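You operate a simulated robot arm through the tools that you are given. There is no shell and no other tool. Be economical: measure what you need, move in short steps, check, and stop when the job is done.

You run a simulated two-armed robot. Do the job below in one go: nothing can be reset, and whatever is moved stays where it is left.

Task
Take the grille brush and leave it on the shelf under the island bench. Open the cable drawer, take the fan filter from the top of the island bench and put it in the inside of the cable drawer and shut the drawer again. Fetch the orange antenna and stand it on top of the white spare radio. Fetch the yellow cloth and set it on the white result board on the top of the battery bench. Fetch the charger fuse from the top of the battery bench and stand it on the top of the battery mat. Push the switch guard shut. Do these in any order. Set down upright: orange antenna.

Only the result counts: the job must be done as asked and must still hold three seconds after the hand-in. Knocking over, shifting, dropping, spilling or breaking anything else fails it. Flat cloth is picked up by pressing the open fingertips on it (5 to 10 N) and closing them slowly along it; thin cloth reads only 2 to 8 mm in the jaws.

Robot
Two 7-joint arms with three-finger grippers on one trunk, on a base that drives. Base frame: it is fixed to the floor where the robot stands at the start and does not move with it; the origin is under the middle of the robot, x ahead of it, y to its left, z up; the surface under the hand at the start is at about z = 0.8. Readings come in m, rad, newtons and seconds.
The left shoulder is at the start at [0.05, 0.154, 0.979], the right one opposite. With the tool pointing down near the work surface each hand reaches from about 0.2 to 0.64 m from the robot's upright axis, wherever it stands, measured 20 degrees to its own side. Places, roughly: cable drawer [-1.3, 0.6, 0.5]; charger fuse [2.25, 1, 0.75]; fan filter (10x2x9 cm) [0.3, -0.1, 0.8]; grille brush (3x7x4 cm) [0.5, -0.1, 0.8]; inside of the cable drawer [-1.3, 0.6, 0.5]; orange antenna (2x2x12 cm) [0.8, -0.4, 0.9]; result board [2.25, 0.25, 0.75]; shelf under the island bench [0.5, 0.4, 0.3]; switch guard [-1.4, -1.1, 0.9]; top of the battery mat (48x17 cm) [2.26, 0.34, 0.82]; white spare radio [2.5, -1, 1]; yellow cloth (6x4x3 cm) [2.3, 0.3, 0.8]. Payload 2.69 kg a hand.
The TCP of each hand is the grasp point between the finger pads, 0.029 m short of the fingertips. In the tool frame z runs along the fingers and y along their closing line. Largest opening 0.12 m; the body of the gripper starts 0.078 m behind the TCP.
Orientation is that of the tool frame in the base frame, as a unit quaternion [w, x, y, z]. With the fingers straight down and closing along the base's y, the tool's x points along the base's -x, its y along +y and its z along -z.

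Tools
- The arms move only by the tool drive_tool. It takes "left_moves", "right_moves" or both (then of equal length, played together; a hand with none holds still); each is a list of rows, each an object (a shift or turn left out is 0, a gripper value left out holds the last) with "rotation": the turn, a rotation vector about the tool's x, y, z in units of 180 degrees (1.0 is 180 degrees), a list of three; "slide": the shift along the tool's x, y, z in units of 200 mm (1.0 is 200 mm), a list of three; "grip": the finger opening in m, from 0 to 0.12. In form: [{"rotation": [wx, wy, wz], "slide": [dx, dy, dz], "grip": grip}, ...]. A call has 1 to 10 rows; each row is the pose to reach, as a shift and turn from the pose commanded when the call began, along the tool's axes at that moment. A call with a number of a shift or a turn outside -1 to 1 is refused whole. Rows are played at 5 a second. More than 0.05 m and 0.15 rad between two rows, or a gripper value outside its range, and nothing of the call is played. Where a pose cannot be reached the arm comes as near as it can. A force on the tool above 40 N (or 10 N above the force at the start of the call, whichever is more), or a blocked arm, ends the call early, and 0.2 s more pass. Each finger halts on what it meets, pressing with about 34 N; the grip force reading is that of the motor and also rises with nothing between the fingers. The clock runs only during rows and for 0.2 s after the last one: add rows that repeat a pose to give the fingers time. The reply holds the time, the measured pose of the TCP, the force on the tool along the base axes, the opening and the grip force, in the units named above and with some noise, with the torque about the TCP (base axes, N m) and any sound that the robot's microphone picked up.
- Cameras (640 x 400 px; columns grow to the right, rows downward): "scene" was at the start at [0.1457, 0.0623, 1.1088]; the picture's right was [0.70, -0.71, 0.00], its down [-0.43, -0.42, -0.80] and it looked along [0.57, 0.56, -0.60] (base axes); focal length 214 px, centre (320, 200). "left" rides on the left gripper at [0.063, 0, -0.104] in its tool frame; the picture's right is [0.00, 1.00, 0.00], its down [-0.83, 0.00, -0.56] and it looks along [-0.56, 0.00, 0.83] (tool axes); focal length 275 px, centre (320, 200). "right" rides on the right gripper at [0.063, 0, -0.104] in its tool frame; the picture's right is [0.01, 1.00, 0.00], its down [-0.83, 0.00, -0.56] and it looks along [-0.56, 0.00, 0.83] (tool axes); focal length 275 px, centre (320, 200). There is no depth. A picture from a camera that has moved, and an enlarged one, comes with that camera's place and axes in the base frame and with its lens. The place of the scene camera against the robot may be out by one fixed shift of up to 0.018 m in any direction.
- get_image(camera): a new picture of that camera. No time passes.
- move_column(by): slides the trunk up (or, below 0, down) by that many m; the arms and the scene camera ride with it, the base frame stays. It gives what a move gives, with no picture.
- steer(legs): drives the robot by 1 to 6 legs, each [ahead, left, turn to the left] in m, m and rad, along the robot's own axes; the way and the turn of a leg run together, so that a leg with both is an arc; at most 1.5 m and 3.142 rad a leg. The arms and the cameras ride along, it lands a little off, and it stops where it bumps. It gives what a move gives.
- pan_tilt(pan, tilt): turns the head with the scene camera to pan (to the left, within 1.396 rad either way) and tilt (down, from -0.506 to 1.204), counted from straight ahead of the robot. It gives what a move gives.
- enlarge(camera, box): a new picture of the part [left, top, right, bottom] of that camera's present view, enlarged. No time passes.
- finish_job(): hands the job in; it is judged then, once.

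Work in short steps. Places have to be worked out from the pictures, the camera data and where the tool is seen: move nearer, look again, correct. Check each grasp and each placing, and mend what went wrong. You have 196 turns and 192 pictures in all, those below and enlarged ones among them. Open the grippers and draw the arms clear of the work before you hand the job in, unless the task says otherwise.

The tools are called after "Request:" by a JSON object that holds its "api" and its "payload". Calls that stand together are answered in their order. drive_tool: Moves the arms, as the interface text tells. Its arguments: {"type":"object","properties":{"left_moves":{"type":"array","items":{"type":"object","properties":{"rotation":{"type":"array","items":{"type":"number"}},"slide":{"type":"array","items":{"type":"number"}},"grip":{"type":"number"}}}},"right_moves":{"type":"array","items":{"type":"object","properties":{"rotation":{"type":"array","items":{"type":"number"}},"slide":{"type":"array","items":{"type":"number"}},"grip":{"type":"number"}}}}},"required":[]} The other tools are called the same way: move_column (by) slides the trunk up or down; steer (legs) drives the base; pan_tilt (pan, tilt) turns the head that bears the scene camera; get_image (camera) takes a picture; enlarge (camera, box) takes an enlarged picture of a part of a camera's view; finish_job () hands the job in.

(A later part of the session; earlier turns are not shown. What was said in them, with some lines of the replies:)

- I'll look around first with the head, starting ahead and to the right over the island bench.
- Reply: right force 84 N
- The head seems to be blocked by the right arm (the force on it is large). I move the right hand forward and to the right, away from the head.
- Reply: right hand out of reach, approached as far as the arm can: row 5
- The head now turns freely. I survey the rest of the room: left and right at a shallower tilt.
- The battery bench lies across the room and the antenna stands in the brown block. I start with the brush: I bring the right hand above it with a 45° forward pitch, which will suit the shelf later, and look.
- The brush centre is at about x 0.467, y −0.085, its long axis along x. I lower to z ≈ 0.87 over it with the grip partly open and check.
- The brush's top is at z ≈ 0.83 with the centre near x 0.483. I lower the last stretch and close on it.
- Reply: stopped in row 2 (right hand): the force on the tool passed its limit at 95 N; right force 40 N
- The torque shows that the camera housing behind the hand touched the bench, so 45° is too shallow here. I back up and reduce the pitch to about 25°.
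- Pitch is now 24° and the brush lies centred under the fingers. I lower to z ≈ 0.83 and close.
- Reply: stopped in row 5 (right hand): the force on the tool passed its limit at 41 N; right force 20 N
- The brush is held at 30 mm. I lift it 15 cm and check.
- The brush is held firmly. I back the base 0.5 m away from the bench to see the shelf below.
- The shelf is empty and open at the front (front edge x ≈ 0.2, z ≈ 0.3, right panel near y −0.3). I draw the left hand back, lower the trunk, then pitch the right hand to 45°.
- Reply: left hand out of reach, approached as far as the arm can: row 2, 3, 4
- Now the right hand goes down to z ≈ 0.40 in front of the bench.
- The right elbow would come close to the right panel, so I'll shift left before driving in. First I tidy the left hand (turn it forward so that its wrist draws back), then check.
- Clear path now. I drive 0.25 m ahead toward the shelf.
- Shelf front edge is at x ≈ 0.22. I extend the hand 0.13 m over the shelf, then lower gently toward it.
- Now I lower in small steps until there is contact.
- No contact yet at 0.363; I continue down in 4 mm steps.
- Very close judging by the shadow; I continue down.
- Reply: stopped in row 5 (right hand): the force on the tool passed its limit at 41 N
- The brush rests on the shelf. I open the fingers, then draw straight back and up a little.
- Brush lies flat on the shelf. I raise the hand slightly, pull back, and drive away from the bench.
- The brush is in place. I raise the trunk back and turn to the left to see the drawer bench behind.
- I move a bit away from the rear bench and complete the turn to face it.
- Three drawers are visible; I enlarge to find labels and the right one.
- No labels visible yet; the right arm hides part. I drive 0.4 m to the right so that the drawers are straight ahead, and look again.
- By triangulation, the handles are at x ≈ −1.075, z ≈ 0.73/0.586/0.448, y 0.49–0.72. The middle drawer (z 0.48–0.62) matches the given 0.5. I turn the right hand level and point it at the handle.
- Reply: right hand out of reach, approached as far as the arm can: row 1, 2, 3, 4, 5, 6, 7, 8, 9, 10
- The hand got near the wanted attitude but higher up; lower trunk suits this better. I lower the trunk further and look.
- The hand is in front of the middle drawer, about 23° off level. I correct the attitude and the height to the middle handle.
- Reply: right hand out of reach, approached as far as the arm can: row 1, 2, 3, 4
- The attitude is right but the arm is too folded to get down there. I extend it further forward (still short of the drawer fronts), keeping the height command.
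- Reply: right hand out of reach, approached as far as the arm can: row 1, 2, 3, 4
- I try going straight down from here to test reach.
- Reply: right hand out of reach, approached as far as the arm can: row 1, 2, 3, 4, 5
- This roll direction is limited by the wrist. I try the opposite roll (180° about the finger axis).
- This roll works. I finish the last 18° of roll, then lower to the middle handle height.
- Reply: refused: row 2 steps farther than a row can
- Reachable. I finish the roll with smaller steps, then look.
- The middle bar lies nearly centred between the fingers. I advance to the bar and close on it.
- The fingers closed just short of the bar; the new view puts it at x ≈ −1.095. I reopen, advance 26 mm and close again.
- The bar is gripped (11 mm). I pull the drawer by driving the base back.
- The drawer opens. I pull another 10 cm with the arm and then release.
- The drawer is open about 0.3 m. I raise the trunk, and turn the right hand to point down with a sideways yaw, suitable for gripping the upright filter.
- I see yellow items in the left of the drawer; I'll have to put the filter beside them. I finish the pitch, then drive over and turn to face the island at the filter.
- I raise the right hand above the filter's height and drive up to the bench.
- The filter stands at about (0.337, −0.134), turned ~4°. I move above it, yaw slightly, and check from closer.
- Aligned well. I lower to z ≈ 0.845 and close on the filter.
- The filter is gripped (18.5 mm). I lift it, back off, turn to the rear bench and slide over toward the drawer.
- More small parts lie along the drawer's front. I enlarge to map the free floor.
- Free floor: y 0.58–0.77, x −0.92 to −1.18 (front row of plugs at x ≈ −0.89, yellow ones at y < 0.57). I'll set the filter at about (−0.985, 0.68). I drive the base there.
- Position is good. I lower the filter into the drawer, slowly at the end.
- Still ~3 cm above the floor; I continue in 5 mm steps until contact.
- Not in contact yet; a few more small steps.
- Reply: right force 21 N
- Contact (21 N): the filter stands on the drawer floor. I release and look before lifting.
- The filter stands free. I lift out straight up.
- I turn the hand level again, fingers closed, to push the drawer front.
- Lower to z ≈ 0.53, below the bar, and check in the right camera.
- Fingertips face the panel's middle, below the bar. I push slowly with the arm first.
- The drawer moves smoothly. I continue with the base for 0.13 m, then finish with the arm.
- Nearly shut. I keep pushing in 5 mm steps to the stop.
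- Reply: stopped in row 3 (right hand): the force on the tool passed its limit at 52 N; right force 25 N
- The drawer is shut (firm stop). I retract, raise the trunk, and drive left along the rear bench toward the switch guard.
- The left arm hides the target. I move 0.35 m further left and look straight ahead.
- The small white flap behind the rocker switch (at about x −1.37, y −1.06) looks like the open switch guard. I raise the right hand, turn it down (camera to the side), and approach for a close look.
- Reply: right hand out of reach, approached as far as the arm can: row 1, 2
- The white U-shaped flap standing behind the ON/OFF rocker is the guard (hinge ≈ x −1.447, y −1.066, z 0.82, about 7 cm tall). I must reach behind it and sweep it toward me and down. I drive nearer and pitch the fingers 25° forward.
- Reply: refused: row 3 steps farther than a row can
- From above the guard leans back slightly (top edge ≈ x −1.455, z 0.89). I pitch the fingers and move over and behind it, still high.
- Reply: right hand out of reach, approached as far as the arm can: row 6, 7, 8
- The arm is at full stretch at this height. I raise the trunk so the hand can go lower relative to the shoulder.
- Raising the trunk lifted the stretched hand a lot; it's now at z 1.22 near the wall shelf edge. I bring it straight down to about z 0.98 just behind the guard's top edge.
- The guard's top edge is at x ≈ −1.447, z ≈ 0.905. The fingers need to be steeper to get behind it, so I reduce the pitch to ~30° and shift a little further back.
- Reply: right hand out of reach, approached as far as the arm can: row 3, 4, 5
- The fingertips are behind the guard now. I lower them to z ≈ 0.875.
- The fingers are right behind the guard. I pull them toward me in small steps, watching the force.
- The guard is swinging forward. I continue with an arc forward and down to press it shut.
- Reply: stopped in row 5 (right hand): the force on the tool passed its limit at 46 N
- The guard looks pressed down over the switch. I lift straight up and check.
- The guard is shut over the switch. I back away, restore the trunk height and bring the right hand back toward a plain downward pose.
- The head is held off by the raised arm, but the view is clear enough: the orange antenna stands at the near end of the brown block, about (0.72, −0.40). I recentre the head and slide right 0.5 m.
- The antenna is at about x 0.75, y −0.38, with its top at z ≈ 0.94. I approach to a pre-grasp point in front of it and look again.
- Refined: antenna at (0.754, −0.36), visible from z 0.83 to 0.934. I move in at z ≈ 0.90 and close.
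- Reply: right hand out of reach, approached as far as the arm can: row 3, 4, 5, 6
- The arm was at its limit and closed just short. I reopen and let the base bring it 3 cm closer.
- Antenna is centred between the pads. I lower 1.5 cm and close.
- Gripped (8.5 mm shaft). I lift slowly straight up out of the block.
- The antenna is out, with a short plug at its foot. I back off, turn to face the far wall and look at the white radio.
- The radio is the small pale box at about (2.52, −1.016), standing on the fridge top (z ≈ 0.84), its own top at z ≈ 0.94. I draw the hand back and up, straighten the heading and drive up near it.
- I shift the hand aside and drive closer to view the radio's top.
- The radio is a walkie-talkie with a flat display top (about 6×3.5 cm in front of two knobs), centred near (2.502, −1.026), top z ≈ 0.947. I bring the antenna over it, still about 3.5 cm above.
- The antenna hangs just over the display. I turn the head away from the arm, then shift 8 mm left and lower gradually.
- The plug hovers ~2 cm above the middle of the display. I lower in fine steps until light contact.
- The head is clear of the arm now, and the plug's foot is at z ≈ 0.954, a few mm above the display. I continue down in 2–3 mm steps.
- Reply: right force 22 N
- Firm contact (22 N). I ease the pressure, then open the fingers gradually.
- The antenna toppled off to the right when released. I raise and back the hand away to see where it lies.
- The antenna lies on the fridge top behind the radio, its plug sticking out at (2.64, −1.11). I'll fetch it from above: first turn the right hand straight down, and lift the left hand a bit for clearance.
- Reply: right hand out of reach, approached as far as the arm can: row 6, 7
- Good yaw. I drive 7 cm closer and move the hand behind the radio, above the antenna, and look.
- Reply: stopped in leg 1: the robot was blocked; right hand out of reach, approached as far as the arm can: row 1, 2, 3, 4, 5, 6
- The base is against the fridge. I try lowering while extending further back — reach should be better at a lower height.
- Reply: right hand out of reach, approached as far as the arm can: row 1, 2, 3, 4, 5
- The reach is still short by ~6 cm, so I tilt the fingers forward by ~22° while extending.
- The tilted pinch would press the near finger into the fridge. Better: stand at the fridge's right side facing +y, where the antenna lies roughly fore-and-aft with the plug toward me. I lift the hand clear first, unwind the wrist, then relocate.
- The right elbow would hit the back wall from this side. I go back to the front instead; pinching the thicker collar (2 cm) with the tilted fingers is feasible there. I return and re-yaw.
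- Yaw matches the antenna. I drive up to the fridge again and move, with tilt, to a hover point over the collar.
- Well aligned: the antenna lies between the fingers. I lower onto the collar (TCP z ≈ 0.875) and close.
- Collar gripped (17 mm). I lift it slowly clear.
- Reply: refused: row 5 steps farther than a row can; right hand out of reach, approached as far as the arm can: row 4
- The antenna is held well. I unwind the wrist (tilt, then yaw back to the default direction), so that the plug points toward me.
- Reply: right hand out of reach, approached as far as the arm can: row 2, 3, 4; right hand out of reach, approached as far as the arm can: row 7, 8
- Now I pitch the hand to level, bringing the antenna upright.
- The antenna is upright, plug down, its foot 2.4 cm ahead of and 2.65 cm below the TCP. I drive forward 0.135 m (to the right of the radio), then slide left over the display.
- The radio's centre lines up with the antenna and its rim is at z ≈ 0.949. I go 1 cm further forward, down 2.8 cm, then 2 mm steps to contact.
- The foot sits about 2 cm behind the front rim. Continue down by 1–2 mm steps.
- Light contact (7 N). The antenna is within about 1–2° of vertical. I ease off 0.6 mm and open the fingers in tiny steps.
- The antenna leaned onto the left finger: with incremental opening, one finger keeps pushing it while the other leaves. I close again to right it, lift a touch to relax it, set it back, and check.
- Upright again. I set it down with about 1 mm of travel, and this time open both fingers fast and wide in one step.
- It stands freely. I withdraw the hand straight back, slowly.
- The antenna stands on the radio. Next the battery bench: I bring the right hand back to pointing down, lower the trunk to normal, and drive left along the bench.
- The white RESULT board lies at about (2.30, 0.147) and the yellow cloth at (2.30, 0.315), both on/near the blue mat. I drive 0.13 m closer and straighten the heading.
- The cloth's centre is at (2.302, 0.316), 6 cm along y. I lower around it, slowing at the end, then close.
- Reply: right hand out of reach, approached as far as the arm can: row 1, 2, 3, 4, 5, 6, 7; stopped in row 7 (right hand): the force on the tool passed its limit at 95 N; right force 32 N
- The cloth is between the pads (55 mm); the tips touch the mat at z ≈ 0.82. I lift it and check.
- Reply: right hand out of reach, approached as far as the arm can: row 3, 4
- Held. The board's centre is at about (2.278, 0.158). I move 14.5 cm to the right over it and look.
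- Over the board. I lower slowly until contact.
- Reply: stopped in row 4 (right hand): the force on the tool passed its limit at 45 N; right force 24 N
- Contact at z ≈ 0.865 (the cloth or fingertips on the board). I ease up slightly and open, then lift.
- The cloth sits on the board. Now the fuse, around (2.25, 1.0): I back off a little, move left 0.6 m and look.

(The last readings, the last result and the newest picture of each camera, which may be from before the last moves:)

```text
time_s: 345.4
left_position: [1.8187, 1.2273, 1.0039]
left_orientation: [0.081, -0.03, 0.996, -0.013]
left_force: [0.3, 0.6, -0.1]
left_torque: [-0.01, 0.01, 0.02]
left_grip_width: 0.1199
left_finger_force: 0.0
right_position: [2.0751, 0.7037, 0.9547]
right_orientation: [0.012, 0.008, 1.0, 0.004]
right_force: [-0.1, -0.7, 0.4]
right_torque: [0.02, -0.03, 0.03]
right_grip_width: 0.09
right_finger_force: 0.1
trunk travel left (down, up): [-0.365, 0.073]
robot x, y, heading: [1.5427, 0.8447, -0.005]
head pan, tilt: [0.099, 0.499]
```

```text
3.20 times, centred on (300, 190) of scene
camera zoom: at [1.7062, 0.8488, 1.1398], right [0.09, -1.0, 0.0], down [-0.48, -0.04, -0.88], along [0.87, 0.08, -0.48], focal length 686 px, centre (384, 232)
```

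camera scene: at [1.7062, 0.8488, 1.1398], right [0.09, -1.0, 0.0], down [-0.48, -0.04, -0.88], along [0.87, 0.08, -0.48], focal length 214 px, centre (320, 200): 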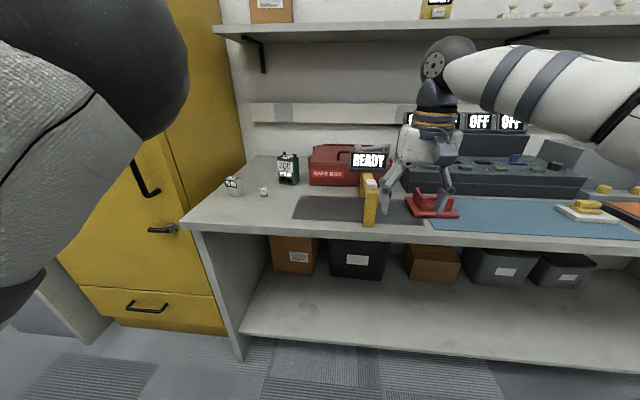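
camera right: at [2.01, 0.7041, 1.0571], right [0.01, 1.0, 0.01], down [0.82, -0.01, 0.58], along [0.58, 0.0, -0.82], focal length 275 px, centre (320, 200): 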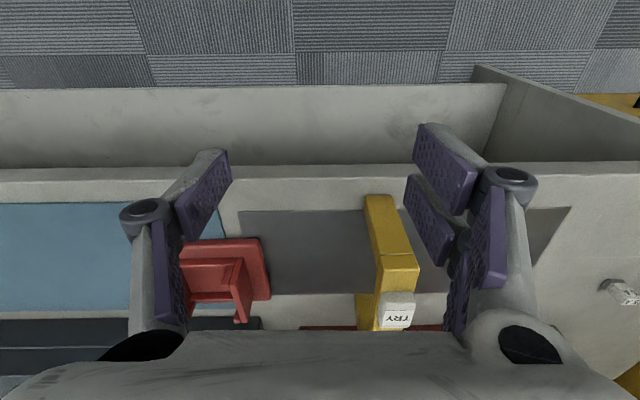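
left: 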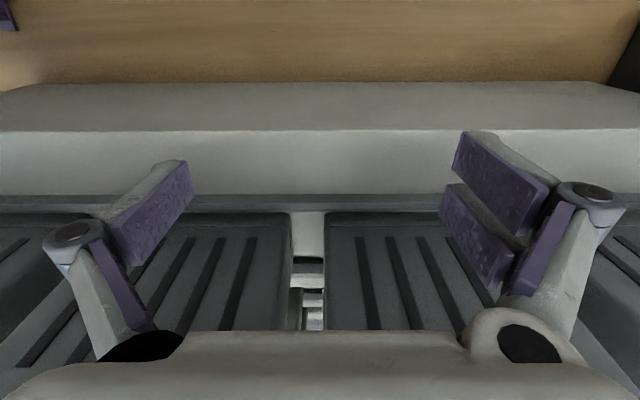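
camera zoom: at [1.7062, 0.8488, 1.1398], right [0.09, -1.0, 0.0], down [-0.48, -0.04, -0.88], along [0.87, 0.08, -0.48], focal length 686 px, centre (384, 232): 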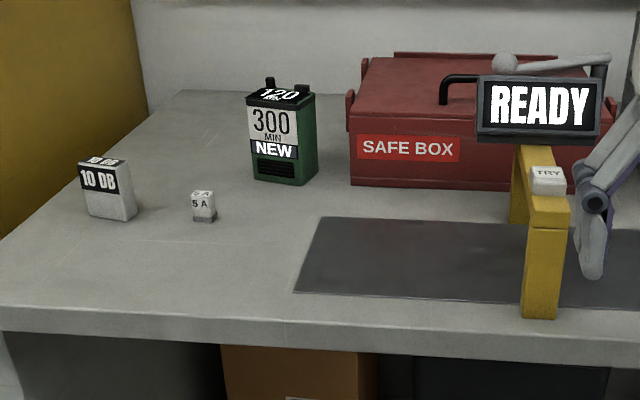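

The small “5 A” block is the charger fuse, at about (2.31, 1.095). I move left in front of it first (clear of the yellow gate), then forward.

Request:
{"api": "drive_tool", "payload": {"right_moves": [{"slide": [0.05, 0.0, -0.1]}, {"slide": [0.05, 0.0, -0.15], "grip": 0.07}]}}

Request:
{"api": "steer", "payload": {"legs": [[0, 0.3, 0]]}}

Request:
{"api": "drive_tool", "payload": {"right_moves": [{"slide": [0, 0.2, 0]}, {"slide": [0, 0.4, 0]}, {"slide": [0, 0.5, 0]}, {"slide": [0, 0.5, 0]}]}}

Request:
{"api": "steer", "payload": {"legs": [[0.15, 0, 0]]}}

Request:
{"api": "get_image", "payload": {"camera": "right"}}

```text
time_s: 346.0
left_position: [1.8196, 1.227, 1.0049]
left_orientation: [0.08, -0.03, 0.996, -0.013]
left_force: [-0.7, 0.2, -0.4]
left_torque: [-0.01, -0.02, 0.01]
left_grip_width: 0.1197
left_finger_force: 0.0
right_position: [2.0643, 0.7039, 0.9844]
right_orientation: [0.012, 0.008, 1.0, 0.002]
right_force: [0.3, 0.5, 0.5]
right_torque: [0.0, 0.0, -0.01]
right_grip_width: 0.0698
right_finger_force: 0.1
trunk travel left (down, up): [-0.365, 0.073]
robot x, y, heading: [1.5386, 0.8392, -0.006]
head pan, tilt: [0.099, 0.499]
```

```text
time_s: 348.9
left_position: [1.8195, 1.5245, 1.0048]
left_orientation: [0.08, -0.031, 0.996, -0.013]
left_force: [0.4, 0.7, -0.5]
left_torque: [-0.04, 0.0, 0.02]
left_grip_width: 0.1199
left_finger_force: 0.1
right_position: [2.0671, 1.0031, 0.9844]
right_orientation: [0.013, 0.006, 1.0, 0.003]
right_force: [0.0, -0.2, 0.3]
right_torque: [-0.02, 0.02, 0.04]
right_grip_width: 0.0699
right_finger_force: 0.0
trunk travel left (down, up): [-0.365, 0.073]
robot x, y, heading: [1.538, 1.1398, -0.003]
head pan, tilt: [0.099, 0.499]
```

```text
time_s: 349.9
left_position: [1.8191, 1.5244, 1.0053]
left_orientation: [0.081, -0.031, 0.996, -0.013]
left_force: [0.4, -0.4, -0.5]
left_torque: [0.0, 0.01, 0.02]
left_grip_width: 0.1201
left_finger_force: 0.0
right_position: [2.0692, 1.104, 0.9842]
right_orientation: [0.012, 0.006, 1.0, 0.003]
right_force: [0.5, -0.2, 0.3]
right_torque: [-0.01, 0.02, 0.01]
right_grip_width: 0.0701
right_finger_force: 0.1
trunk travel left (down, up): [-0.365, 0.073]
robot x, y, heading: [1.5399, 1.1369, -0.002]
head pan, tilt: [0.099, 0.499]
```

```text
time_s: 351.2
left_position: [1.9671, 1.5243, 1.0034]
left_orientation: [0.08, -0.032, 0.996, -0.012]
left_force: [-0.9, -0.4, 0.1]
left_torque: [0.01, 0.02, 0.01]
left_grip_width: 0.1199
left_finger_force: 0.0
right_position: [2.2147, 1.1038, 0.9842]
right_orientation: [0.011, 0.007, 1.0, 0.004]
right_force: [0.7, -0.7, -0.6]
right_torque: [-0.01, 0.05, 0.0]
right_grip_width: 0.0703
right_finger_force: 0.0
trunk travel left (down, up): [-0.365, 0.073]
robot x, y, heading: [1.686, 1.1377, -0.004]
head pan, tilt: [0.099, 0.499]
```

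```text
35 pictures are left
camera right: at [2.1508, 1.1036, 1.0862], right [0.01, 1.0, 0.01], down [0.82, -0.01, 0.58], along [0.58, 0.0, -0.82], focal length 275 px, centre (320, 200)
```

right: 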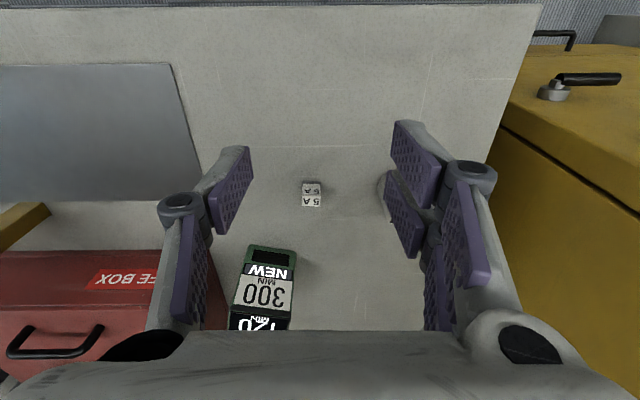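

The fuse is at (2.327, 1.095). I drive 8 cm forward, position above it and look once more.

Request:
{"api": "steer", "payload": {"legs": [[0.08, 0, 0]]}}

Request:
{"api": "drive_tool", "payload": {"right_moves": [{"slide": [-0.1, -0.03, 0.15], "grip": 0.06}, {"slide": [-0.16, -0.045, 0.3]}, {"slide": [-0.16, -0.045, 0.45]}]}}

Request:
{"api": "get_image", "payload": {"camera": "right"}}

```text
time_s: 352.3
left_position: [2.0462, 1.5249, 1.0054]
left_orientation: [0.079, -0.03, 0.996, -0.014]
left_force: [-0.7, 0.2, 0.3]
left_torque: [0.0, 0.01, 0.02]
left_grip_width: 0.1198
left_finger_force: 0.0
right_position: [2.2961, 1.1039, 0.9831]
right_orientation: [0.011, 0.007, 1.0, 0.003]
right_force: [-0.3, 0.6, -1.1]
right_torque: [0.0, 0.03, 0.03]
right_grip_width: 0.0699
right_finger_force: 0.1
trunk travel left (down, up): [-0.365, 0.073]
robot x, y, heading: [1.7669, 1.1369, -0.007]
head pan, tilt: [0.099, 0.499]
```

```text
time_s: 353.1
left_position: [2.0467, 1.5231, 1.0055]
left_orientation: [0.08, -0.029, 0.996, -0.013]
left_force: [-1.0, -0.2, 1.5]
left_torque: [-0.02, 0.03, 0.0]
left_grip_width: 0.1202
left_finger_force: 0.1
right_position: [2.3312, 1.0944, 0.8955]
right_orientation: [0.012, 0.007, 1.0, 0.003]
right_force: [-0.5, 0.4, 0.0]
right_torque: [-0.04, 0.04, -0.03]
right_grip_width: 0.06
right_finger_force: 0.0
trunk travel left (down, up): [-0.365, 0.073]
robot x, y, heading: [1.763, 1.1315, -0.004]
head pan, tilt: [0.099, 0.499]
```

```text
34 pictures are left
camera right: at [2.2662, 1.0944, 0.9976], right [0.01, 1.0, 0.01], down [0.82, -0.01, 0.58], along [0.58, 0.0, -0.82], focal length 275 px, centre (320, 200)
```

right: 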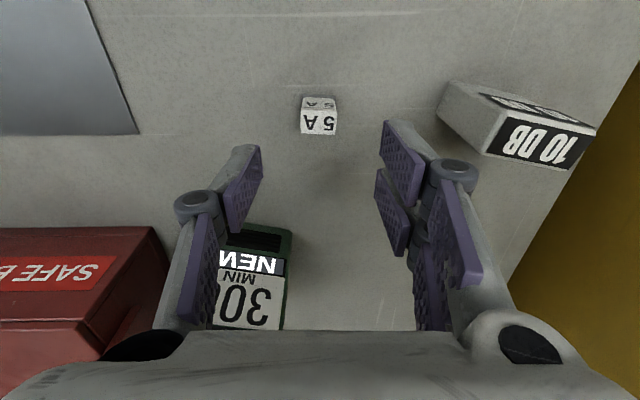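

The fuse's top is at z ≈ 0.852, centre x 2.317. I adjust, lower to z ≈ 0.85 and close.

Request:
{"api": "drive_tool", "payload": {"right_moves": [{"slide": [0.07, 0, 0.05]}, {"slide": [0.07, 0, 0.13]}, {"slide": [0.07, 0, 0.19]}, {"slide": [0.07, 0, 0.215]}, {"slide": [0.07, 0, 0.215], "grip": 0.0}, {"slide": [0.07, 0, 0.215], "grip": 0.0}, {"slide": [0.07, 0, 0.215], "grip": 0.0}]}}

Request:
{"api": "get_image", "payload": {"camera": "right"}}

```text
time_s: 354.7
left_position: [2.0459, 1.5246, 1.0046]
left_orientation: [0.079, -0.03, 0.996, -0.013]
left_force: [-0.4, 0.3, 0.2]
left_torque: [0.03, 0.02, 0.02]
left_grip_width: 0.12
left_finger_force: 0.1
right_position: [2.3189, 1.0952, 0.8522]
right_orientation: [0.012, 0.007, 1.0, 0.004]
right_force: [0.8, -0.2, -0.1]
right_torque: [0.01, -0.01, 0.02]
right_grip_width: 0.0186
right_finger_force: 34.3
trunk travel left (down, up): [-0.365, 0.073]
robot x, y, heading: [1.7635, 1.1365, -0.005]
head pan, tilt: [0.099, 0.499]
```

```text
33 pictures are left
camera right: at [2.2525, 1.0956, 0.9539], right [0.01, 1.0, 0.01], down [0.82, -0.01, 0.58], along [0.58, 0.0, -0.82], focal length 275 px, centre (320, 200)
```

right: 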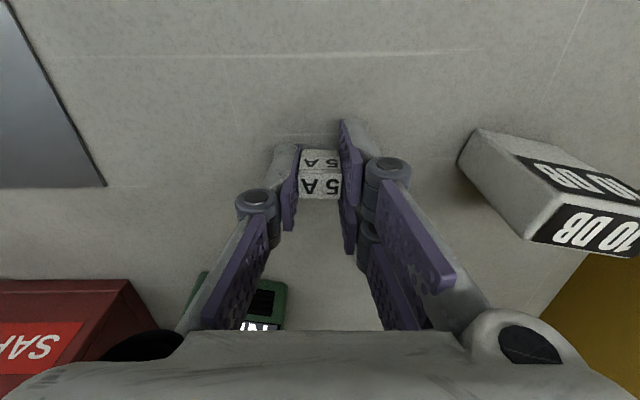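

Gripped (18.6 mm). I lift, back off and carry it to the mat.

Request:
{"api": "drive_tool", "payload": {"right_moves": [{"slide": [0, 0, -0.15]}, {"slide": [0, 0, -0.35]}, {"slide": [0, 0, -0.55]}]}}

Request:
{"api": "steer", "payload": {"legs": [[-0.28, 0, 0], [0, -0.74, 0], [0.21, 0, 0]]}}

Request:
{"api": "get_image", "payload": {"camera": "right"}}

```text
time_s: 355.5
left_position: [2.0458, 1.523, 1.0044]
left_orientation: [0.081, -0.031, 0.996, -0.013]
left_force: [-0.4, -0.4, -0.4]
left_torque: [-0.02, -0.01, -0.02]
left_grip_width: 0.12
left_finger_force: 0.0
right_position: [2.3147, 1.0968, 0.9618]
right_orientation: [0.013, 0.007, 1.0, 0.003]
right_force: [0.5, -0.7, -0.8]
right_torque: [0.0, 0.0, 0.0]
right_grip_width: 0.0184
right_finger_force: 34.3
trunk travel left (down, up): [-0.365, 0.073]
robot x, y, heading: [1.7664, 1.1362, -0.005]
head pan, tilt: [0.099, 0.499]
```

```text
time_s: 364.5
left_position: [1.96, 0.7704, 1.0046]
left_orientation: [0.081, -0.027, 0.996, -0.014]
left_force: [0.7, -0.2, -0.5]
left_torque: [0.0, 0.05, 0.02]
left_grip_width: 0.1201
left_finger_force: 0.1
right_position: [2.2263, 0.3409, 0.9619]
right_orientation: [0.013, 0.009, 1.0, 0.003]
right_force: [-0.3, -0.1, -0.7]
right_torque: [-0.03, 0.01, -0.01]
right_grip_width: 0.0186
right_finger_force: 34.0
trunk travel left (down, up): [-0.365, 0.073]
robot x, y, heading: [1.6782, 0.3832, -0.012]
head pan, tilt: [0.099, 0.499]
```

```text
32 pictures are left
camera right: at [2.1605, 0.341, 1.064], right [0.01, 1.0, 0.01], down [0.82, -0.02, 0.58], along [0.58, 0.0, -0.82], focal length 275 px, centre (320, 200)
```

right: 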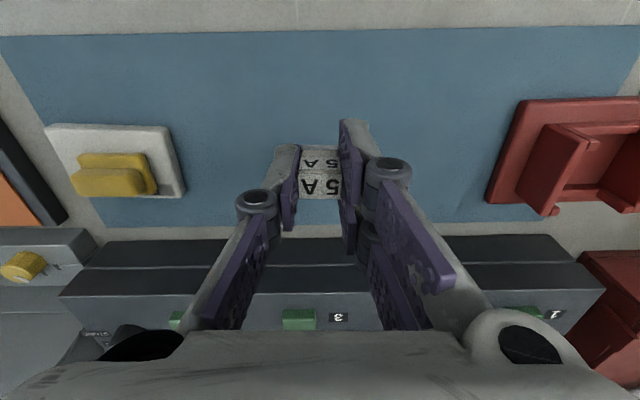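

The hand is over the mat. I lower it at about (2.25, 0.34), slowly at the end.

Request:
{"api": "drive_tool", "payload": {"right_moves": [{"slide": [-0.1, 0, 0.15]}, {"slide": [-0.14, 0, 0.3]}, {"slide": [-0.14, 0, 0.44]}, {"slide": [-0.14, 0, 0.49]}, {"slide": [-0.14, 0, 0.515]}]}}

Request:
{"api": "drive_tool", "payload": {"right_moves": [{"slide": [0, 0, 0.01]}, {"slide": [0, 0, 0.02]}, {"slide": [0, 0, 0.03]}, {"slide": [0, 0, 0.04]}]}}

```text
time_s: 365.7
left_position: [1.9587, 0.7709, 1.0059]
left_orientation: [0.081, -0.028, 0.996, -0.013]
left_force: [0.6, 0.4, 0.8]
left_torque: [0.01, -0.01, 0.02]
left_grip_width: 0.1199
left_finger_force: 0.0
right_position: [2.2566, 0.3379, 0.8609]
right_orientation: [0.013, 0.01, 1.0, 0.004]
right_force: [-0.2, 0.4, -0.1]
right_torque: [0.05, 0.0, -0.03]
right_grip_width: 0.0189
right_finger_force: 33.6
right hand out of reach, approached as far as the arm can: row 1, 2, 3
trunk travel left (down, up): [-0.365, 0.073]
robot x, y, heading: [1.6759, 0.3832, -0.007]
head pan, tilt: [0.099, 0.499]
```

```text
time_s: 366.7
left_position: [1.9589, 0.7711, 1.0055]
left_orientation: [0.081, -0.028, 0.996, -0.013]
left_force: [0.2, -0.4, 0.3]
left_torque: [0.0, 0.01, 0.01]
left_grip_width: 0.1201
left_finger_force: 0.0
right_position: [2.2565, 0.3405, 0.854]
right_orientation: [0.014, 0.01, 1.0, 0.003]
right_force: [-0.8, -0.1, 8.4]
right_torque: [-0.05, 0.05, 0.04]
right_grip_width: 0.0185
right_finger_force: 33.9
trunk travel left (down, up): [-0.365, 0.073]
robot x, y, heading: [1.6773, 0.3857, -0.008]
head pan, tilt: [0.099, 0.499]
```

Contact (8 N) at z 0.854. I open quickly and lift straight up.

Request:
{"api": "drive_tool", "payload": {"right_moves": [{"grip": 0.06}, {"grip": 0.06}, {"grip": 0.06}, {"slide": [0, 0, -0.15]}, {"slide": [0, 0, -0.35]}, {"slide": [0, 0, -0.55]}]}}

Request:
{"api": "get_image", "payload": {"camera": "right"}}

```text
time_s: 368.1
left_position: [1.9575, 0.7721, 1.0048]
left_orientation: [0.081, -0.027, 0.996, -0.013]
left_force: [0.1, 0.5, -0.7]
left_torque: [-0.02, 0.0, 0.01]
left_grip_width: 0.1201
left_finger_force: 0.1
right_position: [2.2355, 0.3261, 0.9516]
right_orientation: [0.012, 0.009, 1.0, 0.003]
right_force: [-0.5, -0.3, 0.4]
right_torque: [-0.01, 0.0, -0.03]
right_grip_width: 0.0599
right_finger_force: 0.0
right hand out of reach, approached as far as the arm can: row 4, 5, 6
trunk travel left (down, up): [-0.365, 0.073]
robot x, y, heading: [1.6775, 0.3846, -0.007]
head pan, tilt: [0.099, 0.499]
```

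```text
31 pictures are left
camera right: at [2.1703, 0.3263, 1.054], right [0.01, 1.0, 0.01], down [0.82, -0.02, 0.58], along [0.58, 0.0, -0.82], focal length 275 px, centre (320, 200)
```

right: 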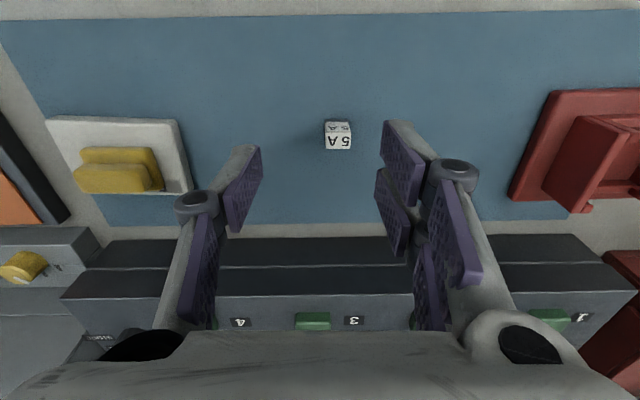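

The fuse stands on the mat and the cloth is on the board. I back away and take a last look at the radio and bench.

Request:
{"api": "steer", "payload": {"legs": [[-0.3, 0, 0]]}}

Request:
{"api": "pan_tilt", "payload": {"pan": -0.7, "tilt": 0.25}}

Request:
{"api": "get_image", "payload": {"camera": "scene"}}

```text
time_s: 370.1
left_position: [1.6769, 0.7702, 1.0053]
left_orientation: [0.08, -0.019, 0.997, -0.014]
left_force: [0.5, 1.5, 0.3]
left_torque: [0.01, -0.01, 0.03]
left_grip_width: 0.1202
left_finger_force: 0.1
right_position: [1.9461, 0.3214, 0.9524]
right_orientation: [0.012, 0.017, 1.0, 0.003]
right_force: [0.5, -0.7, -0.2]
right_torque: [0.03, -0.04, -0.01]
right_grip_width: 0.0598
right_finger_force: 0.1
trunk travel left (down, up): [-0.365, 0.073]
robot x, y, heading: [1.3869, 0.3861, -0.029]
head pan, tilt: [0.099, 0.499]
```

```text
time_s: 371.2
left_position: [1.6764, 0.7723, 1.0053]
left_orientation: [0.081, -0.019, 0.996, -0.014]
left_force: [0.3, 0.8, 1.2]
left_torque: [0.0, 0.01, -0.01]
left_grip_width: 0.12
left_finger_force: 0.1
right_position: [1.9468, 0.322, 0.9512]
right_orientation: [0.013, 0.017, 1.0, 0.003]
right_force: [-0.2, -0.6, -1.0]
right_torque: [-0.01, 0.01, 0.0]
right_grip_width: 0.0599
right_finger_force: 0.0
trunk travel left (down, up): [-0.365, 0.073]
robot x, y, heading: [1.3895, 0.3897, -0.025]
head pan, tilt: [-0.7, 0.25]
```

```text
30 pictures are left
camera scene: at [1.5353, 0.3272, 1.1629], right [-0.66, -0.75, 0.0], down [-0.19, 0.16, -0.97], along [0.73, -0.64, -0.25], focal length 214 px, centre (320, 200)
```

scene: 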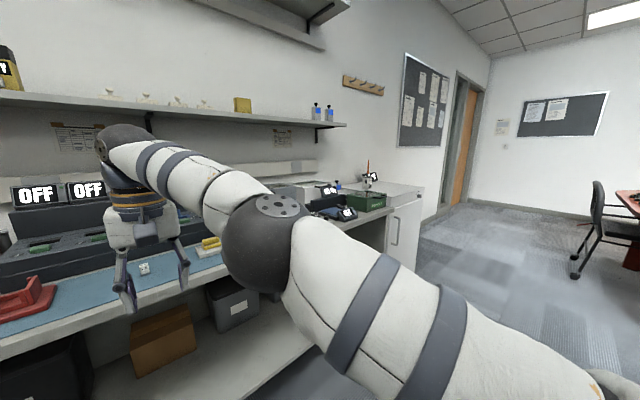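

The antenna still stands on the radio, the cloth and fuse are in place, and both hands are open and clear. I hand in the job.

Request:
{"api": "finish_job", "payload": {}}

```text
The job is handed in.
```

I've handed the job in with all six items done:

- **Grille brush:** it lies flat on the shelf under the island bench.
- **Fan filter:** it stands in the middle drawer, which is shut again. The drawers have no labels, so I chose that one by its height.
- **Orange antenna:** it stands upright on the white radio. It fell over on the first try and I set it up again; it was still standing when I last looked.
- **Yellow cloth:** it is on the white result board.
- **Charger fuse:** the small "5 A" block stands on the battery mat.
- **Switch guard:** it is pushed shut over the ON/OFF switch.
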